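You operate a simulated robot arm through the tools that you are given. There is no shell and no other tool.

You run a simulated robot arm. Do the job below in one go: nothing can be reset, and whatever is moved stays where it is left.

## Task
Swap the pink slab for the cream one and press its block again.
Fine: triple press lid up, pink slab to the free spot on the black mat, lid down to its stops and up again; that block medium, the others as they were, no crack.

Only the result counts: the job must be done as asked and must still hold three seconds after the hand-in. Knocking over, shifting, dropping, spilling or breaking anything else fails it. Lids that push on must go on centred and level and be pressed home; caps that screw on are set level and turned clockwise until they are tight.

## Robot
A 7-joint arm with a fingered hand, fixed in place. Base frame: the origin is on the floor under the middle of its stand, x ahead of it, y to its left, z up. Units: mm, degrees, N and s.
With the tool pointing down near the work surface it reaches from about 340 to 820 mm from the base axis. Its first joint turns from -115.0 to 115.0 degrees. Payload 5 kg.
The TCP is the grasp point between the finger pads, 32 mm short of the fingertips. In the tool frame z runs along the fingers and y along their closing line. The gripper opens to 160 mm; its body begins 89 mm behind the TCP. The gripper is a hand of 4 fingers: y runs from the thumb to the fingers, the wrist lies at [0, 0, -267] in the tool frame.
Orientation is that of the tool frame in the base frame, as [roll, pitch, yaw] about the fixed x, y, z axes, in that order (R = Rz(yaw) Ry(pitch) Rx(roll)). With the fingers straight down and closing along the base's y, the tool's x points along the base's -x, its y along +y and its z along -z.

## Interface
- The arm moves only by the tool servo_tool. Its argument "rows" is a list of rows, each an object (a shift or turn left out is 0) with "delta_rot": the turn, a rotation vector about the base's x, y, z in rad, a list of three; "linear": the shift along the base's x, y, z in mm, a list of three. In form: [{"delta_rot": [wx, wy, wz], "linear": [tx, ty, tz]}, ...]. A call has 1 to 20 rows; each row is the pose to reach, as a shift and turn from the pose commanded when the call began. Rows are played at 5 a second. More than 50 mm and 8.6 degrees between two rows, and nothing of the call is played. A pose out of reach is approached as far as the arm can. The call stops where the force on the tool passes 90 N (or 10 N more than at its start, if that is more) or the arm is blocked; 0.2 s more then pass. In this call time passes only in rows, and 0.2 s behind the last. It gives the time, the measured TCP pose, the force on the tool (base axes), the opening and the grip force at its end, in the units of the frame above (readings bear some noise), with the torque about the TCP (base axes, N m) and any sound that the robot's microphone picked up, and new pictures: "pictures" is both (left out), scene, wrist or none.
- Cameras (640 x 400 px; columns grow to the right, rows downward): "scene" is fixed at [58.8, -503.2, 1705.7]; the picture's right is [0.63, -0.78, 0.00], its down [-0.46, -0.37, -0.80] and it looks along [0.63, 0.51, -0.59] (base axes); focal length 308 px, centre (320, 200). "wrist" rides on the gripper at [80, -4, -114] in the tool frame; the picture's right is [0.05, 1.00, 0.00], its down [-0.82, 0.04, -0.58] and it looks along [-0.58, 0.03, 0.82] (tool axes); focal length 265 px, centre (320, 200). There is no depth. A picture from a camera that has moved, and an enlarged one, comes with that camera's place and axes in the base frame and with its lens. The place of the scene camera against the robot may be out by one fixed shift of up to 18 mm in any direction.
- slide_trunk(by): slides the trunk up (or, below 0, down) by that many mm; the arm rides with it, the base frame stays. It gives what a move gives, with no picture.
- curl_fingers(finger1, finger2, finger3, thumb_bend): sets how far each is bent, from 0 (flat) to 100 (curled in); at 30 the hand is open as for a grip, at 70 the pads meet at the TCP. One left out holds its place. A second passes; each finger stops where it meets its share of the squeeze, and holds until it gets a number again. It is the only way to open and close the hand. It gives what a move gives, with no picture; readings hold the bend of each and the force on the fingers (four entries, about 0 where the hand has none), thumb and palm.
- enlarge(camera, box): a new picture of the part [left, top, right, bottom] of that camera's present view, enlarged. No time passes.
- close_job(): hands the job in; it is judged then, once.

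Nothing tells you positions but the pictures and the camera data. Unless the task says otherwise, let go and move clear before handing in.

The tools are called after "Call:" as a command line: name --argument value ..., lists and objects as JSON in quotes. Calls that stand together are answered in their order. servo_tool: Moves the arm, as the interface text tells. Its arguments: {"type":"object","properties":{"rows":{"type":"array"},"pictures":{"type":"string","enum":["both","scene","wrist","none"]}},"required":["rows"]} The other tools are called the same way: slide_trunk (by) moves the trunk up or down; curl_fingers (finger1, finger2, finger3, thumb_bend) moves the fingers one by one; enlarge (camera, box) takes an enlarged picture of a part of a camera's view; close_job () hands the job in.

At the start:

```text
clock: 0.0
ee_pos: [431.9, 98.4, 1429.9]
tcp_rot: [179.9, 0.0, 179.9]
force: [-0.1, 0.6, 1.2]
wrist_torque: [-0.02, -0.02, 0.03]
opening: 159.9
grasp_force: 0.1
shape: jaw
bend: [30.0, 30.0, 30.0, 30.0]
finger forces: [0.0, 0.1, 0.1, 0.0, 0.1, 0.0]
trunk travel left (down, up): [-875.0, 115.0]
```

scene: 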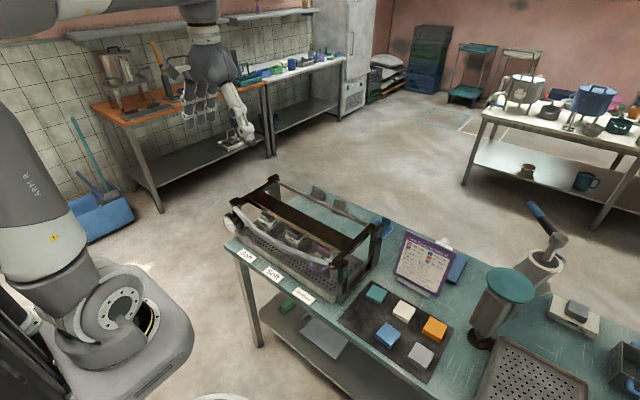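
wrist: 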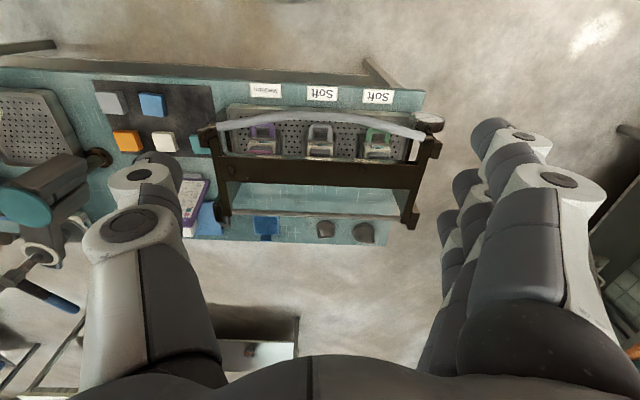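

I see a table with a triple press (dark frame, pale handle bar), a black mat with coloured slabs and a chart on a stand. I'll take close looks before moving anything.

Call:
enlarge --camera "scene" --box '[210, 160, 400, 310]'

Call:
enlarge --camera "scene" --box '[330, 220, 480, 390]'

Call:
enlarge --camera "wrist" --box '[190, 80, 450, 250]'

Call:
enlarge --camera "wrist" --box '[80, 70, 260, 240]'

```text
2.67 times, centred on (305, 235) of scene
camera zoom: at [58.8, -503.2, 1705.7], right [0.63, -0.78, 0.0], down [-0.46, -0.37, -0.8], along [0.63, 0.51, -0.59], focal length 821 px, centre (360, 107)
```

zoom: 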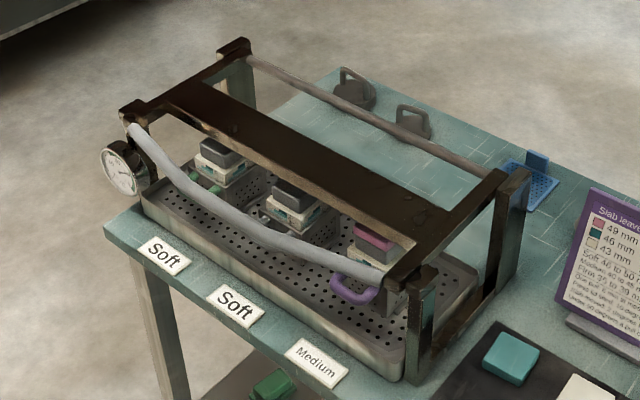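

```text
2.35 times, centred on (405, 305) of scene
camera zoom: at [58.8, -503.2, 1705.7], right [0.63, -0.78, 0.0], down [-0.46, -0.37, -0.8], along [0.63, 0.51, -0.59], focal length 724 px, centre (120, -47)
```

zoom: 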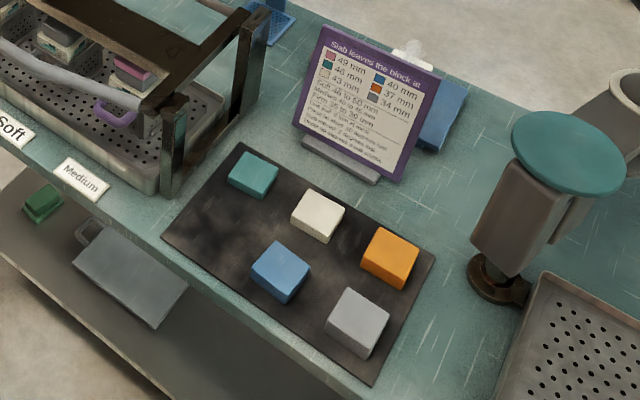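

```text
2.35 times, centred on (320, 165) of wrist
camera zoom: at [352.6, 94.9, 1546.9], right [-0.05, 1.0, 0.0], down [0.82, 0.04, 0.58], along [0.58, 0.03, -0.82], focal length 624 px, centre (320, 282)
```

zoom: 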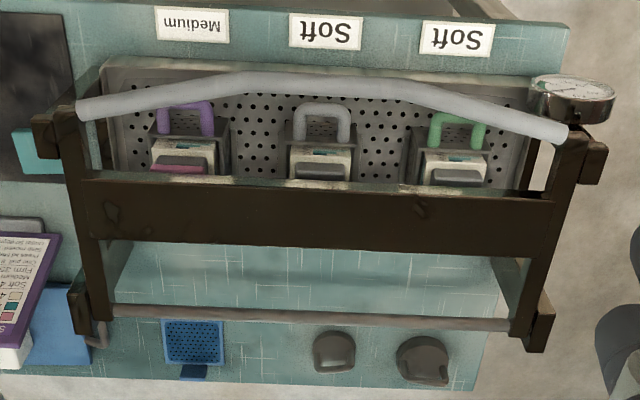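

```text
2.35 times, centred on (170, 155) of wrist
camera zoom: at [352.6, 94.9, 1546.9], right [-0.05, 1.0, 0.0], down [0.82, 0.04, 0.58], along [0.58, 0.03, -0.82], focal length 624 px, centre (673, 306)
```

zoom: 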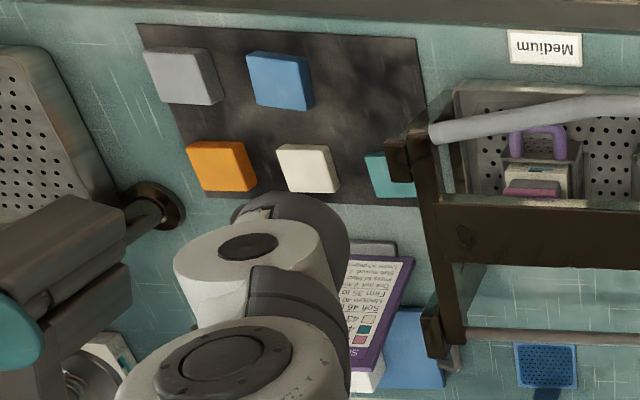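

I need to read the chart and understand the press mechanism before moving. Zooming on those parts.

Call:
enlarge --camera "scene" --box '[395, 228, 460, 300]'

Call:
enlarge --camera "scene" --box '[215, 165, 305, 255]'

Call:
enlarge --camera "scene" --box '[300, 210, 400, 310]'

Call:
enlarge --camera "wrist" --box '[170, 170, 240, 240]'

```text
5.56 times, centred on (428, 264) of scene
camera zoom: at [58.8, -503.2, 1705.7], right [0.63, -0.78, 0.0], down [-0.46, -0.37, -0.8], along [0.63, 0.51, -0.59], focal length 1711 px, centre (-277, -156)
```

zoom: 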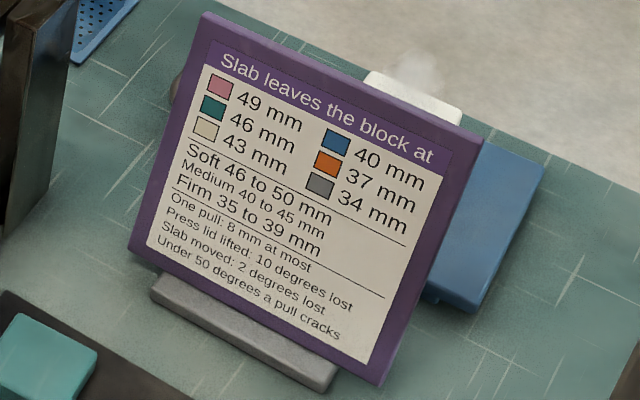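

```text
4.44 times, centred on (260, 210) of scene
camera zoom: at [58.8, -503.2, 1705.7], right [0.63, -0.78, 0.0], down [-0.46, -0.37, -0.8], along [0.63, 0.51, -0.59], focal length 1368 px, centre (587, 156)
```

zoom: 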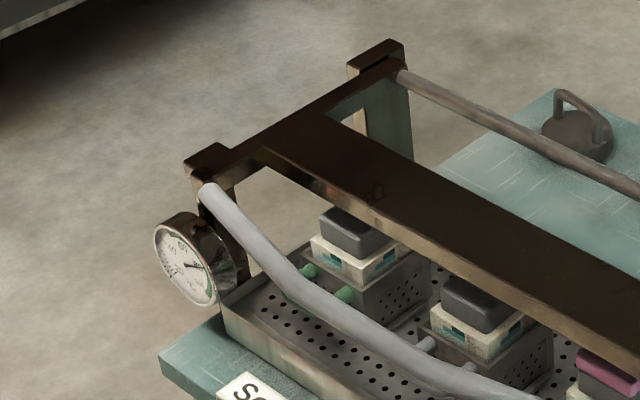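

```text
4.00 times, centred on (350, 260) of scene
camera zoom: at [58.8, -503.2, 1705.7], right [0.63, -0.78, 0.0], down [-0.46, -0.37, -0.8], along [0.63, 0.51, -0.59], focal length 1232 px, centre (200, -40)
```

zoom: 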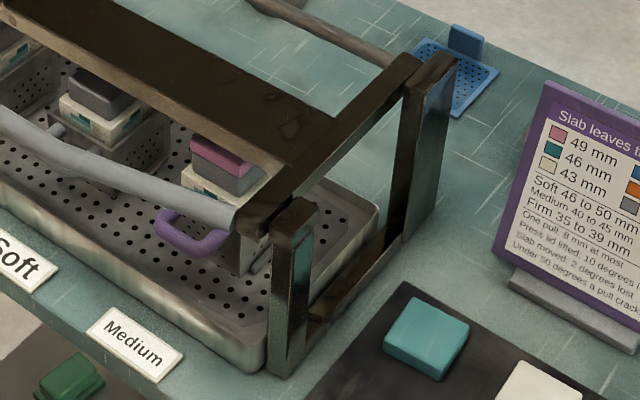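

```text
5.71 times, centred on (205, 205) of wrist
camera zoom: at [352.6, 94.9, 1546.9], right [-0.05, 1.0, 0.0], down [0.82, 0.04, 0.58], along [0.58, 0.03, -0.82], focal length 1517 px, centre (977, 171)
```

zoom: 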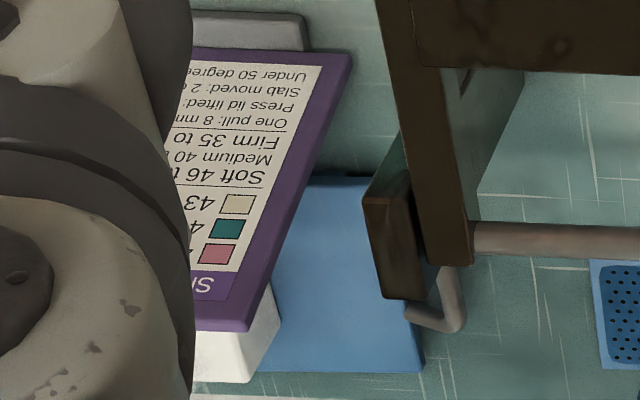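

The chart gives 43 mm (medium) for cream, and the lid lift and slab moves cost temperature. I'll read the gauge and check the rear of the press.

Call:
enlarge --camera "scene" --box '[226, 204, 256, 240]'

Call:
enlarge --camera "wrist" --box '[395, 95, 455, 155]'

Call:
enlarge --camera "scene" --box '[290, 170, 400, 260]'

Call:
enlarge --camera "wrist" --box '[200, 100, 330, 180]'

```text
11.11 times, centred on (241, 222) of scene
camera zoom: at [58.8, -503.2, 1705.7], right [0.63, -0.78, 0.0], down [-0.46, -0.37, -0.8], along [0.63, 0.51, -0.59], focal length 3421 px, centre (1198, -44)
```

zoom: 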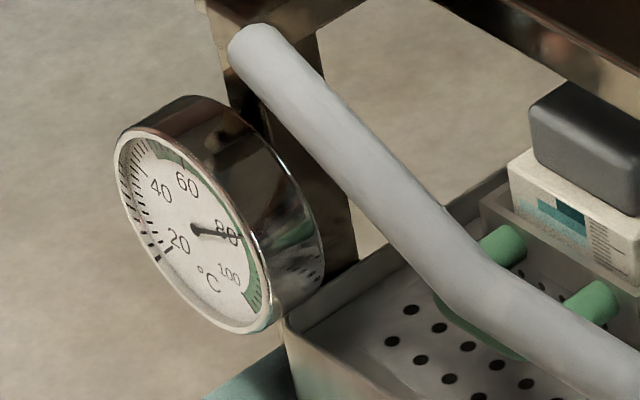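

```text
6.67 times, centred on (425, 125) of wrist
camera zoom: at [352.6, 94.9, 1546.9], right [-0.05, 1.0, 0.0], down [0.82, 0.04, 0.58], along [0.58, 0.03, -0.82], focal length 1769 px, centre (-380, 700)
```

zoom: 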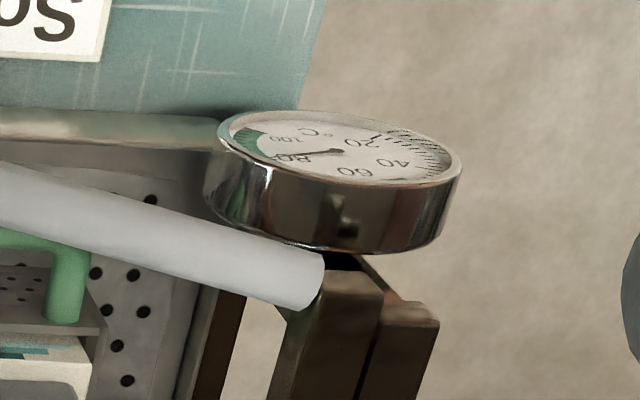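

```text
4.44 times, centred on (345, 215) of scene
camera zoom: at [58.8, -503.2, 1705.7], right [0.63, -0.78, 0.0], down [-0.46, -0.37, -0.8], along [0.63, 0.51, -0.59], focal length 1368 px, centre (209, 133)
```

zoom: 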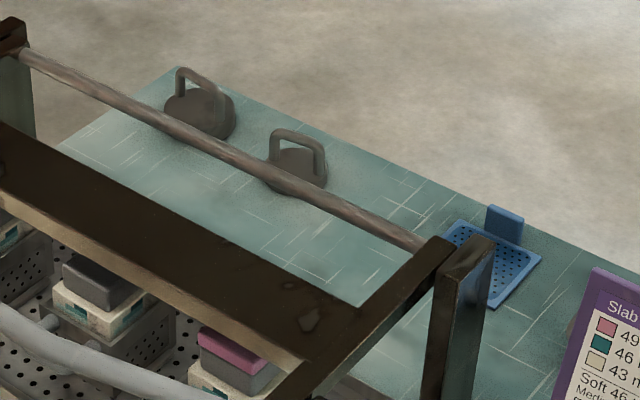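

```text
4.92 times, centred on (265, 140) of wrist
camera zoom: at [352.6, 94.9, 1546.9], right [-0.05, 1.0, 0.0], down [0.82, 0.04, 0.58], along [0.58, 0.03, -0.82], focal length 1307 px, centre (591, 495)
```

zoom: 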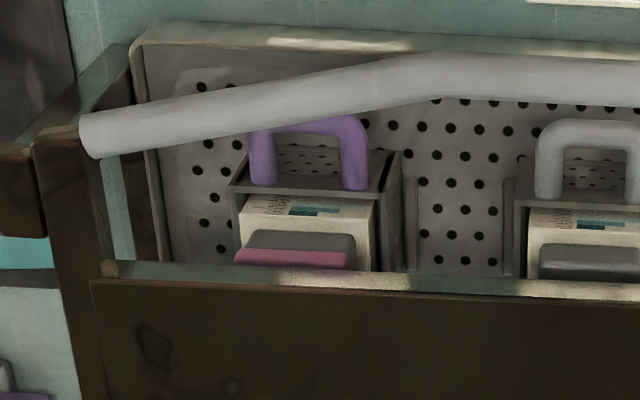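

The gauge reads about 80 °C, so one lift (−10) and two slab moves (−4) leaves about 66 °C, safely above 50. Now I'll move the arm sideways in free air to triangulate positions.

Call:
servo_tool --rows '[{"linear": [0, -40, 0]}, {"linear": [0, -80, 0]}, {"linear": [0, -120, 0]}, {"linear": [0, -160, 0]}, {"linear": [0, -200, 0]}, {"linear": [0, -200, 0]}]' --pictures "wrist"

```text
clock: 1.4
ee_pos: [430.5, -100.0, 1432.2]
tcp_rot: [179.9, -0.1, -179.9]
force: [0.4, 0.8, -0.6]
wrist_torque: [-0.01, 0.0, 0.01]
opening: 159.8
grasp_force: 0.0
shape: jaw
bend: [30.0, 30.0, 30.0, 30.0]
finger forces: [0.0, 0.1, 0.0, 0.0, 0.0, 0.0]
trunk travel left (down, up): [-875.0, 115.0]
camera wrist: at [351.0, -104.3, 1547.7], right [-0.05, 1.0, 0.0], down [0.82, 0.04, 0.58], along [0.58, 0.03, -0.82], focal length 265 px, centre (320, 200)
```

wrist: 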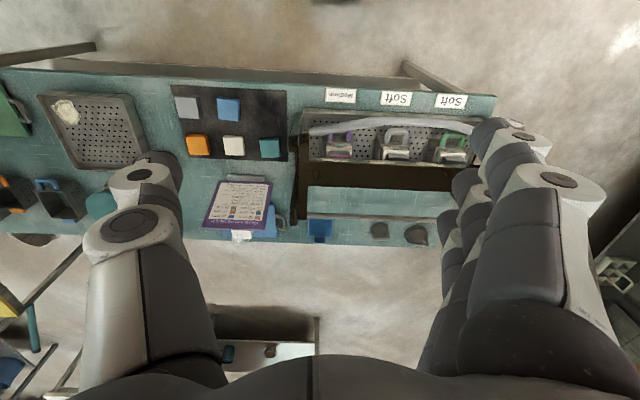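

Zooming in on the second view to get accurate pixel positions of the labels, press, slabs and mat.

Call:
enlarge --camera "wrist" --box '[280, 70, 480, 195]'

Call:
enlarge --camera "wrist" --box '[160, 70, 320, 170]'

Call:
enlarge --camera "wrist" --box '[280, 150, 480, 275]'

```text
3.20 times, centred on (380, 132) of wrist
camera zoom: at [351.0, -104.3, 1547.7], right [-0.05, 1.0, 0.0], down [0.82, 0.04, 0.58], along [0.58, 0.03, -0.82], focal length 849 px, centre (128, 416)
```

zoom: 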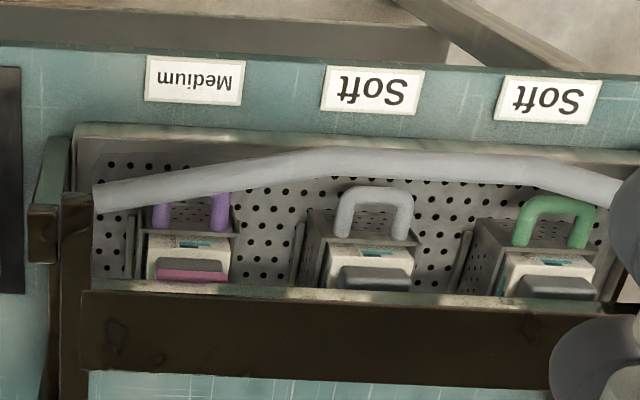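

```text
4.00 times, centred on (240, 120) of wrist
camera zoom: at [351.0, -104.3, 1547.7], right [-0.05, 1.0, 0.0], down [0.82, 0.04, 0.58], along [0.58, 0.03, -0.82], focal length 1062 px, centre (640, 520)
```

zoom: 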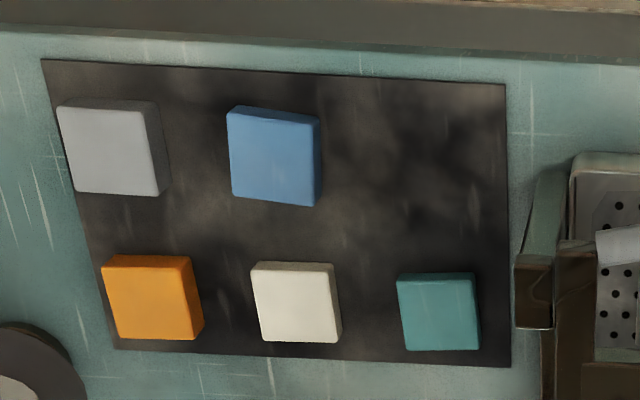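

```text
3.20 times, centred on (380, 212) of wrist
camera zoom: at [351.0, -104.3, 1547.7], right [-0.05, 1.0, 0.0], down [0.82, 0.04, 0.58], along [0.58, 0.03, -0.82], focal length 849 px, centre (128, 160)
```

zoom: 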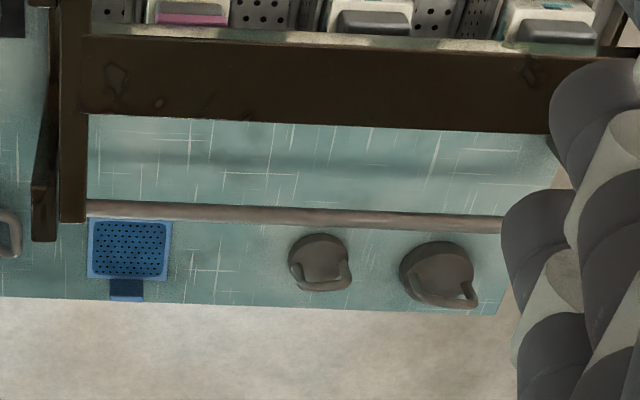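

Table top is near z≈809; the press handle is at about x 530, y 107, z 987, its hinge rod at about x 784, and the pink slab near (669, −40, 943). I'll lower the trunk for a closer look, still well above everything.

Call:
slide_trunk --by -200

Call:
servo_tool --rows '[{"linear": [0, 30, 0]}, {"linear": [0, 60, 0]}, {"linear": [0, 60, 0]}]' --pictures "both"

```text
clock: 3.6
ee_pos: [430.1, -101.8, 1232.6]
tcp_rot: [180.0, 0.0, 179.9]
force: [0.4, 1.1, 1.0]
wrist_torque: [0.0, 0.0, 0.03]
opening: 159.7
grasp_force: 0.1
shape: jaw
bend: [30.0, 30.0, 30.0, 30.0]
finger forces: [0.0, 0.0, 0.0, 0.0, 0.0, 0.1]
trunk travel left (down, up): [-675.0, 315.0]
```

```text
clock: 4.4
ee_pos: [432.4, -40.5, 1233.3]
tcp_rot: [-179.9, 0.0, 180.0]
force: [0.3, 0.1, 0.4]
wrist_torque: [-0.01, 0.0, 0.03]
opening: 160.0
grasp_force: 0.0
shape: jaw
bend: [30.0, 30.0, 30.0, 30.0]
finger forces: [0.0, 0.0, 0.0, 0.0, 0.0, 0.0]
trunk travel left (down, up): [-675.0, 315.0]
camera wrist: at [352.5, -44.9, 1348.6], right [-0.05, 1.0, 0.0], down [0.82, 0.04, 0.58], along [0.58, 0.03, -0.82], focal length 265 px, centre (320, 200)
```

scene: 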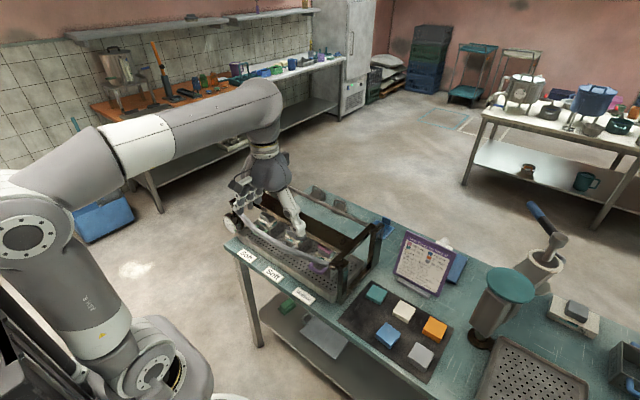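
wrist: 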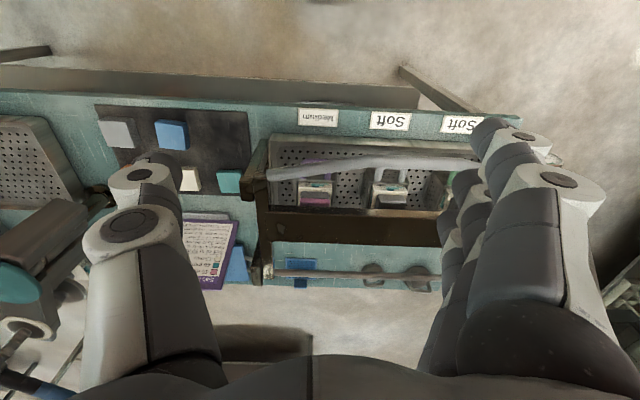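

Call:
enlarge --camera "wrist" --box '[240, 100, 400, 200]'

Call:
enlarge --camera "wrist" --box '[285, 150, 345, 215]'

Call:
enlarge --camera "wrist" --box '[230, 180, 450, 300]'

Call:
enlarge --camera "scene" --box '[220, 120, 400, 310]'

```text
4.00 times, centred on (320, 150) of wrist
camera zoom: at [352.5, -44.9, 1348.6], right [-0.05, 1.0, 0.0], down [0.82, 0.04, 0.58], along [0.58, 0.03, -0.82], focal length 1062 px, centre (320, 400)
```

zoom: 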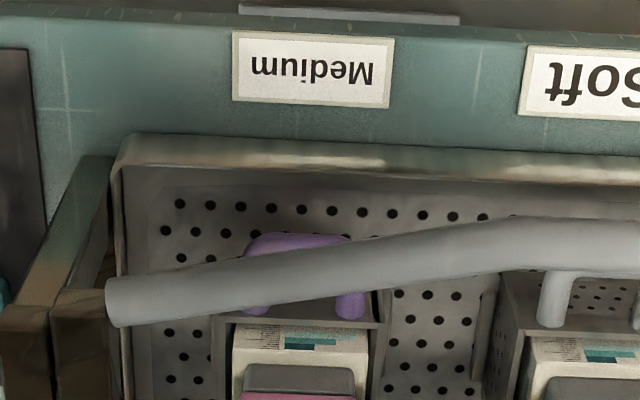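

```text
6.15 times, centred on (315, 182) of wrist
camera zoom: at [352.5, -44.9, 1348.6], right [-0.05, 1.0, 0.0], down [0.82, 0.04, 0.58], along [0.58, 0.03, -0.82], focal length 1633 px, centre (351, 308)
```

zoom: 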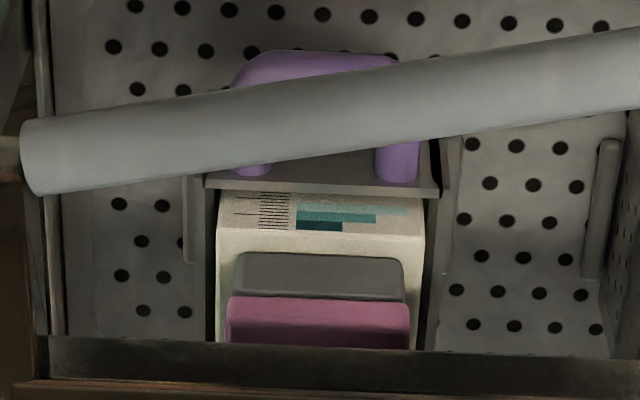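

```text
2.91 times, centred on (340, 240) of wrist
camera zoom: at [352.5, -44.9, 1348.6], right [-0.05, 1.0, 0.0], down [0.82, 0.04, 0.58], along [0.58, 0.03, -0.82], focal length 772 px, centre (262, 84)
```

zoom: 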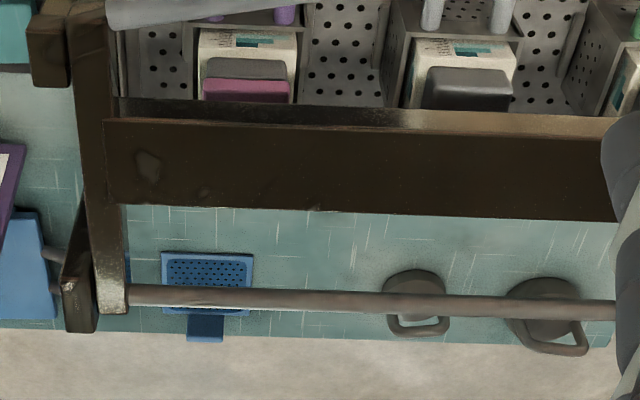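

```text
2.11 times, centred on (310, 215) of scene
camera zoom: at [58.8, -503.2, 1705.7], right [0.63, -0.78, 0.0], down [-0.46, -0.37, -0.8], along [0.63, 0.51, -0.59], focal length 648 px, centre (341, 168)
```

zoom: 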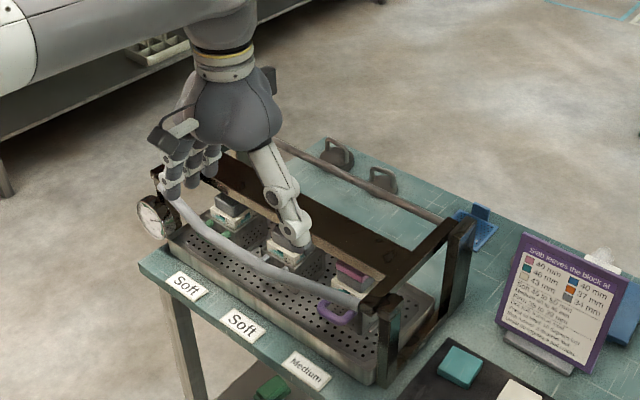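

The lid looks level and down, with the handle bar running along y at about (530, 107, 988). I'll turn the hand a quarter turn so it closes across the bar (fingers on the robot side, thumb behind), and move above the bar, well clear.

Call:
servo_tool --rows '[{"delta_rot": [0, 0, 0.1428], "linear": [9, 13, 0]}, {"delta_rot": [0, 0, 0.2856], "linear": [18, 27, 0]}, {"delta_rot": [0, 0, 0.4284], "linear": [27, 40, 0]}, {"delta_rot": [0, 0, 0.5712], "linear": [36, 53, 0]}, {"delta_rot": [0, 0, 0.714], "linear": [45, 67, 0]}, {"delta_rot": [0, 0, 0.8568], "linear": [54, 80, 0]}, {"delta_rot": [0, 0, 0.9996], "linear": [63, 93, 0]}, {"delta_rot": [0, 0, 1.1424], "linear": [72, 107, 0]}, {"delta_rot": [0, 0, 1.2852], "linear": [81, 120, 0]}, {"delta_rot": [0, 0, 1.428], "linear": [90, 133, 0]}, {"delta_rot": [0, 0, 1.5708], "linear": [98, 147, 0]}, {"delta_rot": [0, 0, 1.5708], "linear": [98, 147, 0]}]' --pictures "both"

Call:
curl_fingers --finger1 45 --finger2 45 --finger3 45 --thumb_bend 45

```text
clock: 7.2
ee_pos: [488.2, 42.2, 1191.5]
tcp_rot: [-178.7, -0.1, -107.1]
force: [-0.5, -0.3, 0.8]
wrist_torque: [0.06, -0.01, -0.03]
opening: 160.1
grasp_force: 0.1
shape: jaw
bend: [30.0, 30.0, 30.0, 30.0]
finger forces: [0.0, 0.0, 0.0, 0.1, 0.1, 0.0]
out of reach, approached as far as the arm can: row 7, 8, 9, 10, 11, 12
trunk travel left (down, up): [-675.0, 315.0]
stopped in row 12: the arm was blocked; the commanded pose is now the measured one
camera wrist: at [467.6, -35.7, 1306.1], right [-0.97, 0.24, -0.02], down [0.19, 0.8, 0.57], along [0.16, 0.55, -0.82], focal length 265 px, centre (320, 200)
```

scene: 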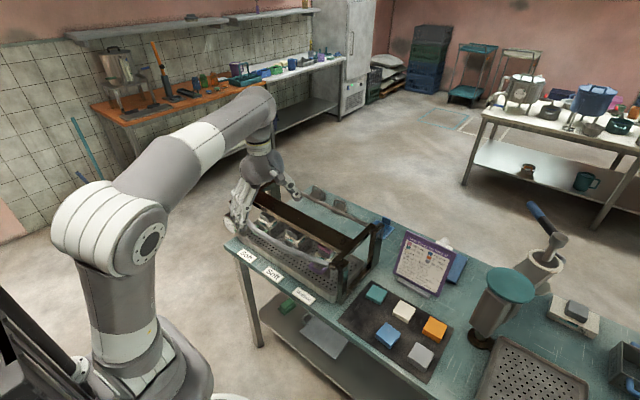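
wrist: 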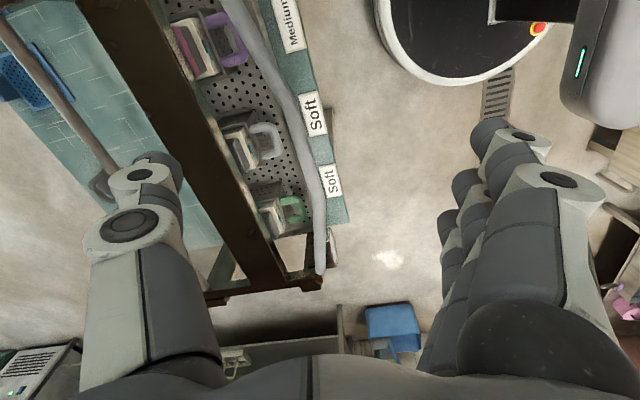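

```text
clock: 8.2
ee_pos: [488.0, 42.3, 1189.7]
tcp_rot: [-178.7, -0.2, -106.9]
force: [0.1, 1.5, 0.3]
wrist_torque: [-0.01, 0.02, 0.03]
opening: 111.8
grasp_force: 0.1
shape: fingers
bend: [45.0, 45.0, 45.0, 45.0]
finger forces: [0.0, 0.1, 0.1, 0.1, 0.0, 0.0]
trunk travel left (down, up): [-675.0, 315.0]
```

The wrist stops short in that turning direction. I'll back off and try the opposite quarter turn (fingers behind the bar, thumb toward the robot).

Call:
servo_tool --rows '[{"linear": [0, 0, 20]}, {"delta_rot": [0, 0, -0.1428], "linear": [0, 0, 40]}, {"delta_rot": [0, 0, -0.2856], "linear": [0, 0, 40]}, {"delta_rot": [0, 0, -0.4284], "linear": [0, 0, 40]}, {"delta_rot": [0, 0, -0.5712], "linear": [0, 0, 40]}, {"delta_rot": [0, 0, -0.714], "linear": [0, 0, 40]}, {"delta_rot": [0, 0, -0.8568], "linear": [0, 0, 40]}, {"delta_rot": [0, 0, -0.9996], "linear": [0, 0, 40]}, {"delta_rot": [0, 0, -1.1424], "linear": [0, 0, 40]}, {"delta_rot": [0, 0, -1.27], "linear": [0, 0, 40]}, {"delta_rot": [0, 0, -1.27], "linear": [0, 0, 40]}]' --pictures "none"

Call:
servo_tool --rows '[{"delta_rot": [0, 0, -0.14]}, {"delta_rot": [0, 0, -0.28]}, {"delta_rot": [0, 0, -0.42]}, {"delta_rot": [0, 0, -0.56]}, {"delta_rot": [0, 0, -0.7]}, {"delta_rot": [0, 0, -0.84]}, {"delta_rot": [0, 0, -0.98]}, {"delta_rot": [0, 0, -1.12]}, {"delta_rot": [0, 0, -1.26]}, {"delta_rot": [0, 0, -1.4]}, {"delta_rot": [0, 0, -1.54]}, {"delta_rot": [0, 0, -1.575]}, {"delta_rot": [0, 0, -1.575]}]' --pictures "both"

```text
clock: 10.6
ee_pos: [489.5, 42.1, 1230.1]
tcp_rot: [-178.7, -0.1, -179.8]
force: [-0.5, 0.7, -0.6]
wrist_torque: [0.01, -0.06, 0.01]
opening: 112.3
grasp_force: 0.0
shape: fingers
bend: [45.0, 45.0, 45.0, 45.0]
finger forces: [0.1, 0.0, 0.0, 0.1, 0.0, 0.0]
out of reach, approached as far as the arm can: row 1
trunk travel left (down, up): [-675.0, 315.0]
```

```text
clock: 13.4
ee_pos: [487.6, 41.0, 1230.3]
tcp_rot: [-178.7, -0.2, 90.0]
force: [0.0, 0.1, 0.5]
wrist_torque: [0.0, -0.01, 0.01]
opening: 111.9
grasp_force: 0.0
shape: fingers
bend: [45.0, 45.0, 45.0, 45.0]
finger forces: [0.0, 0.0, 0.0, 0.1, 0.0, 0.0]
trunk travel left (down, up): [-675.0, 315.0]
camera wrist: at [488.2, 121.7, 1346.0], right [1.0, 0.05, -0.02], down [0.06, -0.82, 0.57], along [0.01, -0.58, -0.82], focal length 265 px, centre (320, 200)
```

scene: 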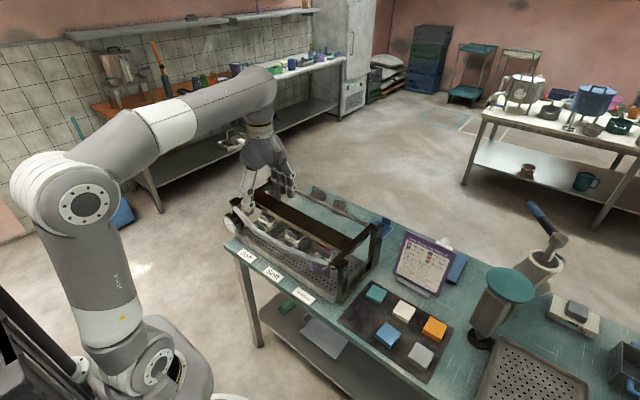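
wrist: 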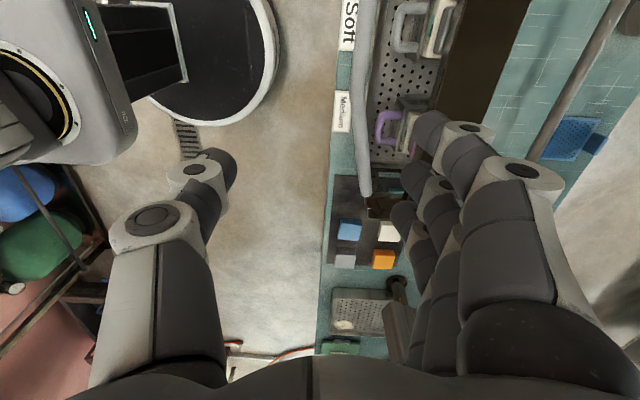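

This direction works. I'll level the hand, move over the bar centre and lower part-way to measure the bar precisely.

Call:
servo_tool --rows '[{"delta_rot": [0, -0.0227, 0], "linear": [10, 16, 0]}, {"delta_rot": [0, -0.0227, 0], "linear": [20, 33, -20]}, {"delta_rot": [0, -0.0227, 0], "linear": [30, 50, -45]}, {"delta_rot": [0, -0.0227, 0], "linear": [42, 66, -80]}, {"delta_rot": [0, -0.0227, 0], "linear": [42, 66, -80]}]' --pictures "both"

```text
clock: 14.6
ee_pos: [529.7, 107.0, 1150.6]
tcp_rot: [180.0, -0.1, 90.0]
force: [-0.2, 0.1, 0.2]
wrist_torque: [0.04, 0.01, 0.0]
opening: 112.0
grasp_force: 0.1
shape: fingers
bend: [45.0, 45.0, 45.0, 45.0]
finger forces: [0.1, 0.1, 0.0, 0.0, 0.0, 0.1]
trunk travel left (down, up): [-675.0, 315.0]
camera wrist: at [528.2, 188.3, 1266.3], right [1.0, 0.05, 0.0], down [0.04, -0.82, 0.58], along [0.03, -0.57, -0.82], focal length 265 px, centre (320, 200)
```

scene: 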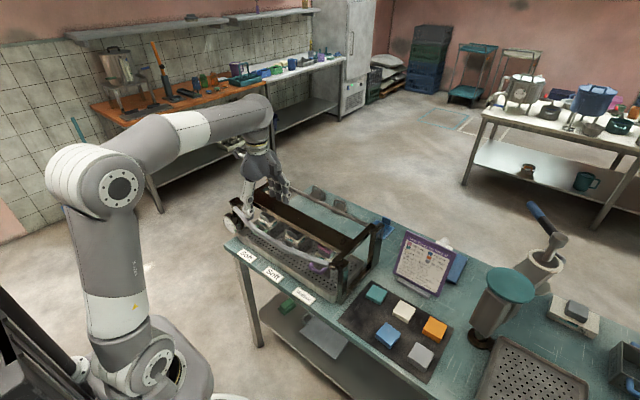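
wrist: 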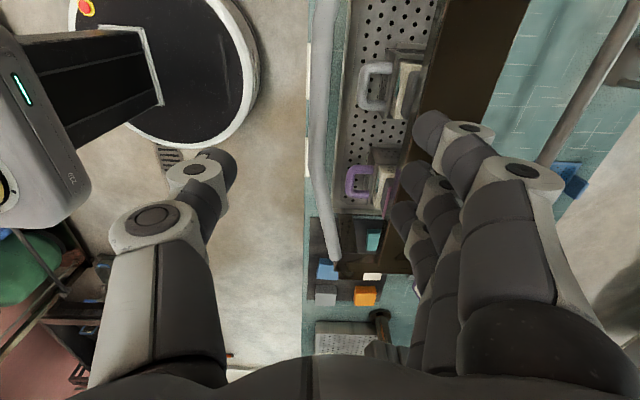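

Call:
enlarge --camera "wrist" --box '[280, 0, 480, 140]'

Call:
enlarge --camera "wrist" --box '[290, 120, 450, 290]'

Call:
enlarge --camera "scene" --box '[220, 150, 400, 310]'

```text
2.86 times, centred on (380, 70) of wrist
camera zoom: at [528.2, 188.3, 1266.3], right [1.0, 0.05, 0.0], down [0.04, -0.82, 0.58], along [0.03, -0.57, -0.82], focal length 758 px, centre (149, 571)
```

zoom: 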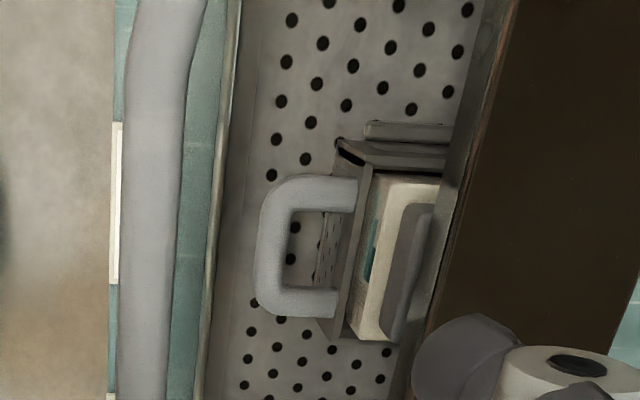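

```text
2.35 times, centred on (370, 205) of wrist
camera zoom: at [528.2, 188.3, 1266.3], right [1.0, 0.05, 0.0], down [0.04, -0.82, 0.58], along [0.03, -0.57, -0.82], focal length 624 px, centre (202, 188)
```

zoom: 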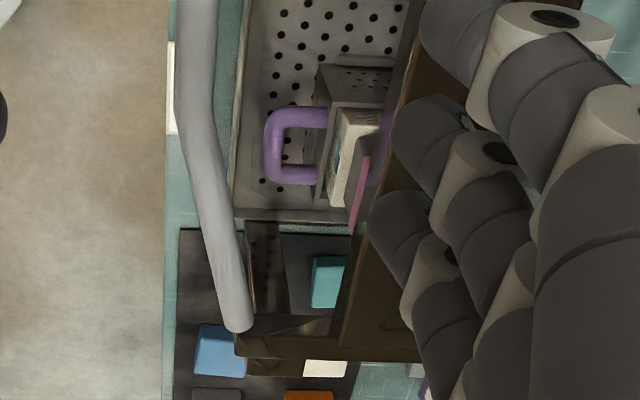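

```text
2.50 times, centred on (310, 230) of scene
camera zoom: at [58.8, -503.2, 1705.7], right [0.63, -0.78, 0.0], down [-0.46, -0.37, -0.8], along [0.63, 0.51, -0.59], focal length 770 px, centre (345, 125)
```

zoom: 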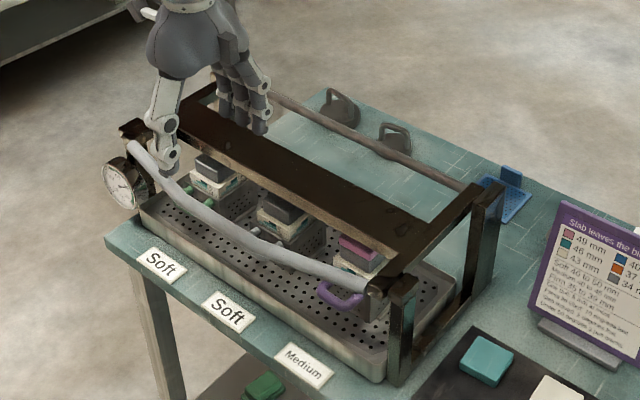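

The bar is about 22 mm thick, centred at x≈531, z≈988, and the fingers clear the lid plate. Lowering the open hand around it.

Call:
servo_tool --rows '[{"linear": [0, 0, -40]}, {"linear": [0, 0, -80]}, {"linear": [0, 0, -110]}, {"linear": [0, 0, -130]}, {"linear": [0, 0, -145]}, {"linear": [0, 0, -160]}, {"linear": [0, 0, -168]}, {"linear": [0, 0, -168]}]' --pictures "both"

```text
clock: 16.4
ee_pos: [530.8, 108.7, 982.2]
tcp_rot: [-180.0, -0.1, 89.9]
force: [-0.5, -0.1, -0.7]
wrist_torque: [-0.01, 0.0, 0.01]
opening: 111.5
grasp_force: 0.0
shape: fingers
bend: [45.0, 45.0, 45.0, 45.0]
finger forces: [0.0, 0.0, 0.0, 0.0, 0.1, 0.1]
trunk travel left (down, up): [-675.0, 315.0]
camera wrist: at [527.9, 188.6, 1097.4], right [1.0, 0.05, 0.0], down [0.04, -0.82, 0.58], along [0.03, -0.58, -0.82], focal length 265 px, centre (320, 200)
```

scene: 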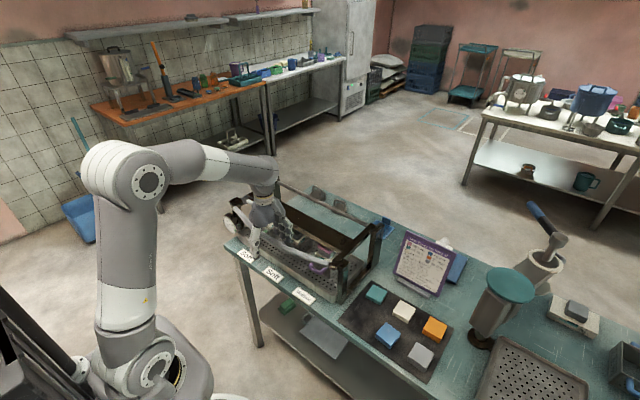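
wrist: 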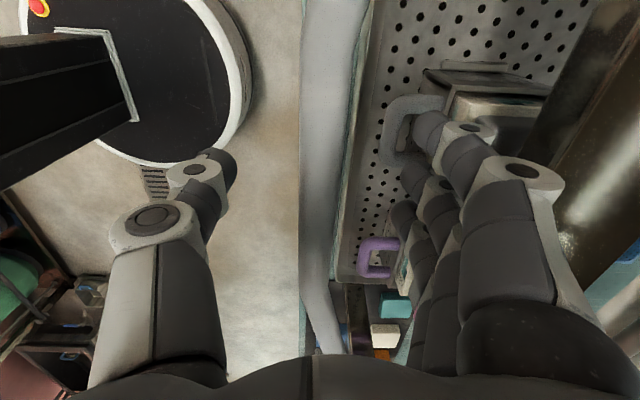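

The bar is centred between thumb and fingers. Closing on it.

Call:
curl_fingers --finger1 68 --finger2 68 --finger3 68 --thumb_bend 68

Call:
enlarge --camera "wrist" --box '[160, 60, 560, 310]'

```text
clock: 17.4
ee_pos: [532.4, 108.2, 981.1]
tcp_rot: [180.0, -0.1, 90.0]
force: [0.7, 0.2, 0.5]
wrist_torque: [-0.02, -0.04, 0.0]
opening: 28.8
grasp_force: 0.1
shape: fingers
bend: [68.0, 68.0, 68.0, 68.0]
finger forces: [0.0, 0.0, 0.0, 0.0, 0.1, 0.1]
trunk travel left (down, up): [-675.0, 315.0]
```

```text
1.60 times, centred on (360, 185) of wrist
camera zoom: at [528.0, 188.7, 1097.7], right [1.0, 0.05, 0.0], down [0.04, -0.82, 0.58], along [0.03, -0.58, -0.82], focal length 425 px, centre (256, 224)
```

zoom: 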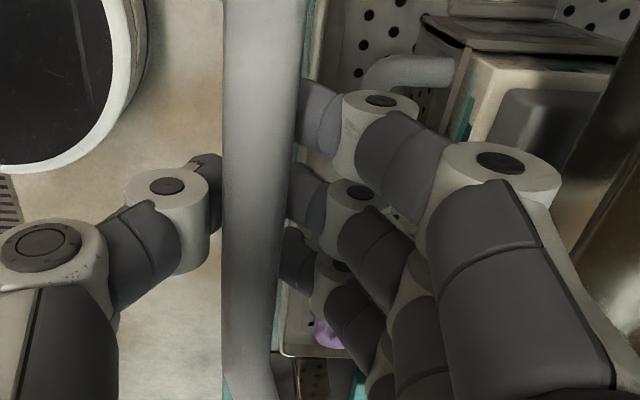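

No contact yet at 68; curling further so the fingers wrap the bar.

Call:
curl_fingers --finger1 80 --finger2 80 --finger3 80 --thumb_bend 80

Call:
enlarge --camera "wrist" --box '[160, 60, 560, 310]'

Call:
enlarge --camera "scene" --box '[220, 150, 400, 310]'

```text
clock: 18.4
ee_pos: [532.5, 108.3, 981.5]
tcp_rot: [-179.9, -0.2, 90.1]
force: [6.5, -0.2, -9.9]
wrist_torque: [0.01, -0.02, 0.01]
opening: 16.7
grasp_force: 6.6
shape: fingers
bend: [78.0, 75.0, 78.0, 74.0]
finger forces: [6.2, 0.0, 6.2, 0.0, 0.9, 0.0]
trunk travel left (down, up): [-675.0, 315.0]
```

```text
1.60 times, centred on (360, 185) of wrist
camera zoom: at [529.2, 188.7, 1097.0], right [1.0, 0.05, 0.0], down [0.04, -0.82, 0.58], along [0.03, -0.58, -0.82], focal length 425 px, centre (256, 224)
```

zoom: 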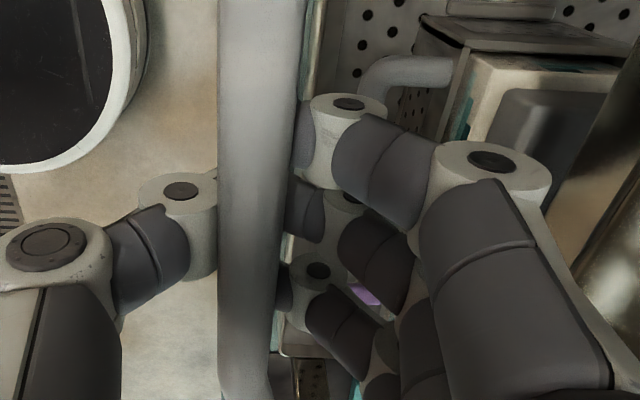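

```text
2.50 times, centred on (310, 230) of scene
camera zoom: at [58.8, -503.2, 1705.7], right [0.63, -0.78, 0.0], down [-0.46, -0.37, -0.8], along [0.63, 0.51, -0.59], focal length 770 px, centre (345, 125)
```

zoom: 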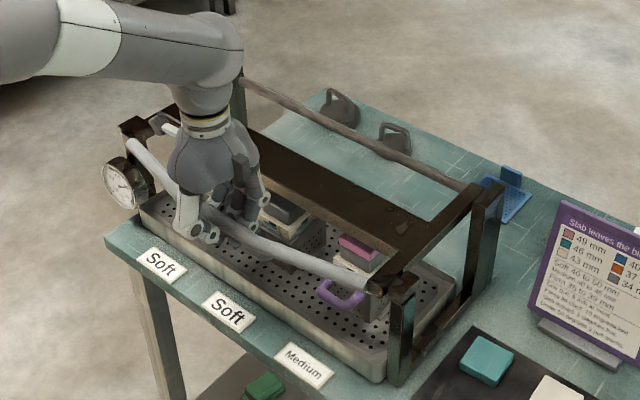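

The fingers have hooked the bar (load felt). I'll lift slowly along the lid's arc and watch the force.

Call:
servo_tool --rows '[{"linear": [0.3, 0, 8]}, {"linear": [1, 0, 17.7]}, {"linear": [2.3, 0, 29.5]}, {"linear": [4.1, 0, 41.3]}, {"linear": [4.1, 0, 41.3]}]' --pictures "both"

```text
clock: 19.6
ee_pos: [536.3, 107.9, 1021.9]
tcp_rot: [-179.9, -0.1, 90.1]
force: [3.9, 1.3, -9.8]
wrist_torque: [0.03, 0.0, -0.02]
opening: 16.2
grasp_force: 6.4
shape: fingers
bend: [78.0, 76.0, 78.0, 75.0]
finger forces: [6.0, 0.1, 6.1, 0.1, 1.0, 0.0]
trunk travel left (down, up): [-675.0, 315.0]
camera wrist: at [533.6, 188.4, 1138.0], right [1.0, 0.05, 0.0], down [0.04, -0.82, 0.58], along [0.03, -0.58, -0.82], focal length 265 px, centre (320, 200)
```

scene: 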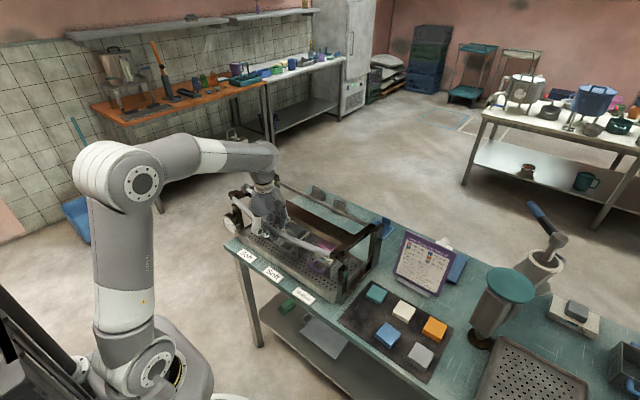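
wrist: 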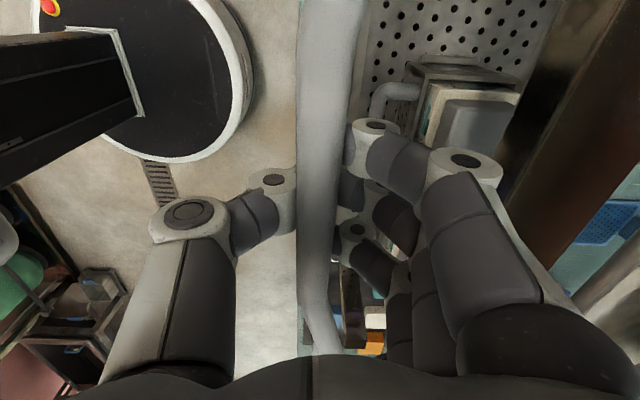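

Call:
enlarge --camera "scene" --box '[220, 150, 400, 310]'

```text
2.50 times, centred on (310, 230) of scene
camera zoom: at [58.8, -503.2, 1705.7], right [0.63, -0.78, 0.0], down [-0.46, -0.37, -0.8], along [0.63, 0.51, -0.59], focal length 770 px, centre (345, 125)
```

zoom: 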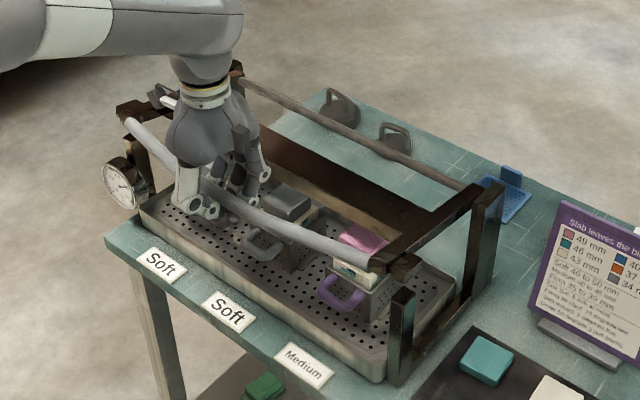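

The lid is rising about its rear hinge with only about 10 N. Continuing along the arc to about 45°.

Call:
servo_tool --rows '[{"linear": [2.3, 0, 11.6]}, {"linear": [5.1, 0, 23.1]}, {"linear": [8.4, 0, 34.5]}, {"linear": [12.2, 0, 45.8]}, {"linear": [16.6, 0, 56.8]}, {"linear": [21.3, 0, 67.7]}, {"linear": [26.6, 0, 78.4]}, {"linear": [32.3, 0, 88.8]}, {"linear": [38.5, 0, 98.9]}, {"linear": [45, 0, 108.8]}, {"linear": [52.1, 0, 118.4]}, {"linear": [59.5, 0, 127.6]}, {"linear": [67.3, 0, 136.6]}, {"linear": [75.5, 0, 145.1]}, {"linear": [75.5, 0, 145.1]}]' --pictures "both"

```text
clock: 22.8
ee_pos: [611.8, 107.7, 1167.6]
tcp_rot: [-179.8, -0.1, 89.9]
force: [6.8, 1.0, -17.6]
wrist_torque: [0.0, 0.17, 0.02]
opening: 15.9
grasp_force: 9.3
shape: fingers
bend: [78.0, 77.0, 78.0, 75.0]
finger forces: [8.4, 0.1, 9.2, 0.0, 0.0, 0.1]
trunk travel left (down, up): [-675.0, 315.0]
camera wrist: at [609.6, 188.5, 1282.4], right [1.0, 0.05, 0.0], down [0.04, -0.82, 0.58], along [0.03, -0.58, -0.82], focal length 265 px, centre (320, 200)
```

scene: 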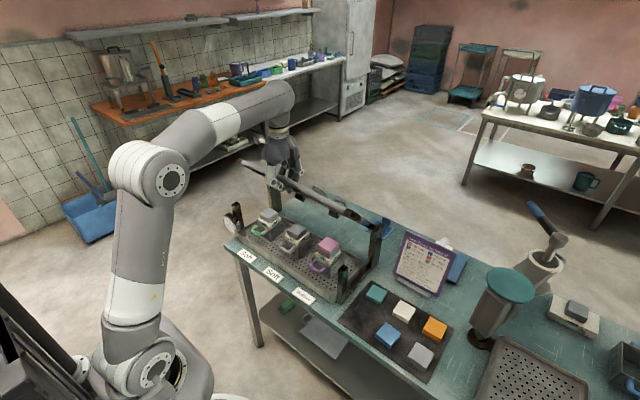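
wrist: 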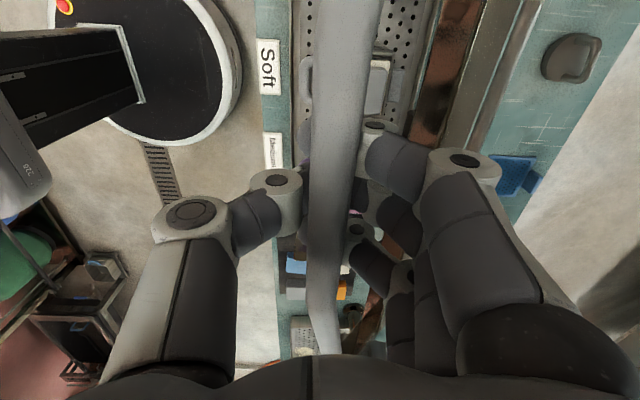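

Call:
enlarge --camera "scene" --box '[220, 130, 400, 310]'

Call:
enlarge --camera "wrist" --box '[220, 60, 540, 310]'

```text
2.22 times, centred on (310, 220) of scene
camera zoom: at [58.8, -503.2, 1705.7], right [0.63, -0.78, 0.0], down [-0.46, -0.37, -0.8], along [0.63, 0.51, -0.59], focal length 684 px, centre (342, 156)
```

zoom: 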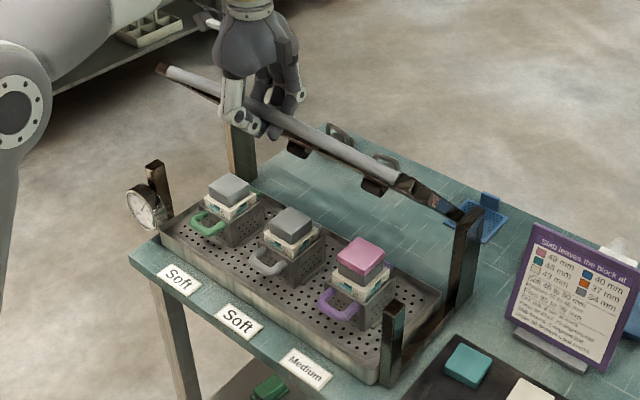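

```text
1.60 times, centred on (380, 185) of wrist
camera zoom: at [609.6, 188.5, 1282.4], right [1.0, 0.05, 0.0], down [0.04, -0.82, 0.58], along [0.03, -0.58, -0.82], focal length 425 px, centre (224, 224)
```

zoom: 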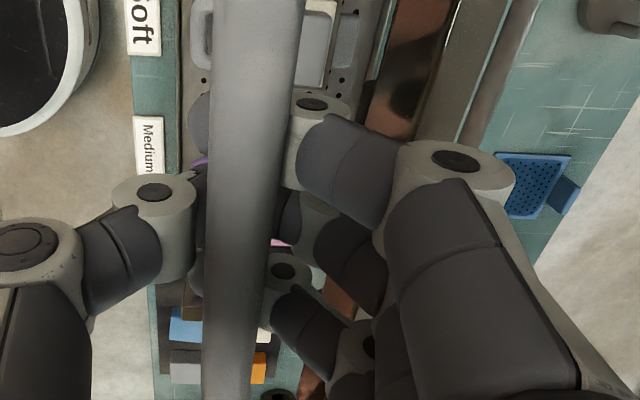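

The lid is about half open and the pressing feet under it are visible. I feel some outward pull on the arc, so I'll tighten the radius slightly and go to about 60°.

Call:
servo_tool --rows '[{"linear": [9.3, 0, 7.5]}, {"linear": [18.8, 0, 14.6]}, {"linear": [28.6, 0, 21.1]}, {"linear": [38.6, 0, 27.2]}, {"linear": [48.3, 0, 33.7]}, {"linear": [58.4, 0, 39.8]}, {"linear": [58.4, 0, 39.8]}]' --pictures "wrist"

```text
clock: 24.4
ee_pos: [671.2, 108.2, 1207.8]
tcp_rot: [-179.8, -0.2, 90.1]
force: [3.6, 0.1, -16.4]
wrist_torque: [0.03, 0.14, -0.01]
opening: 16.0
grasp_force: 8.7
shape: fingers
bend: [78.0, 77.0, 78.0, 75.0]
finger forces: [8.5, 0.0, 8.8, 0.0, 0.1, 0.0]
trunk travel left (down, up): [-675.0, 315.0]
camera wrist: at [668.3, 188.5, 1323.0], right [1.0, 0.05, 0.0], down [0.04, -0.82, 0.58], along [0.03, -0.58, -0.82], focal length 265 px, centre (320, 200)
```

wrist: 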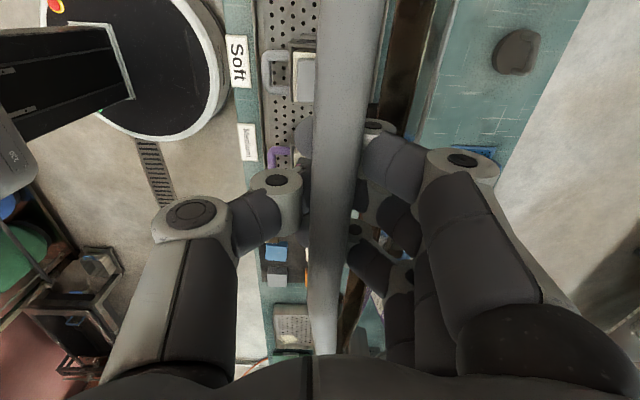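

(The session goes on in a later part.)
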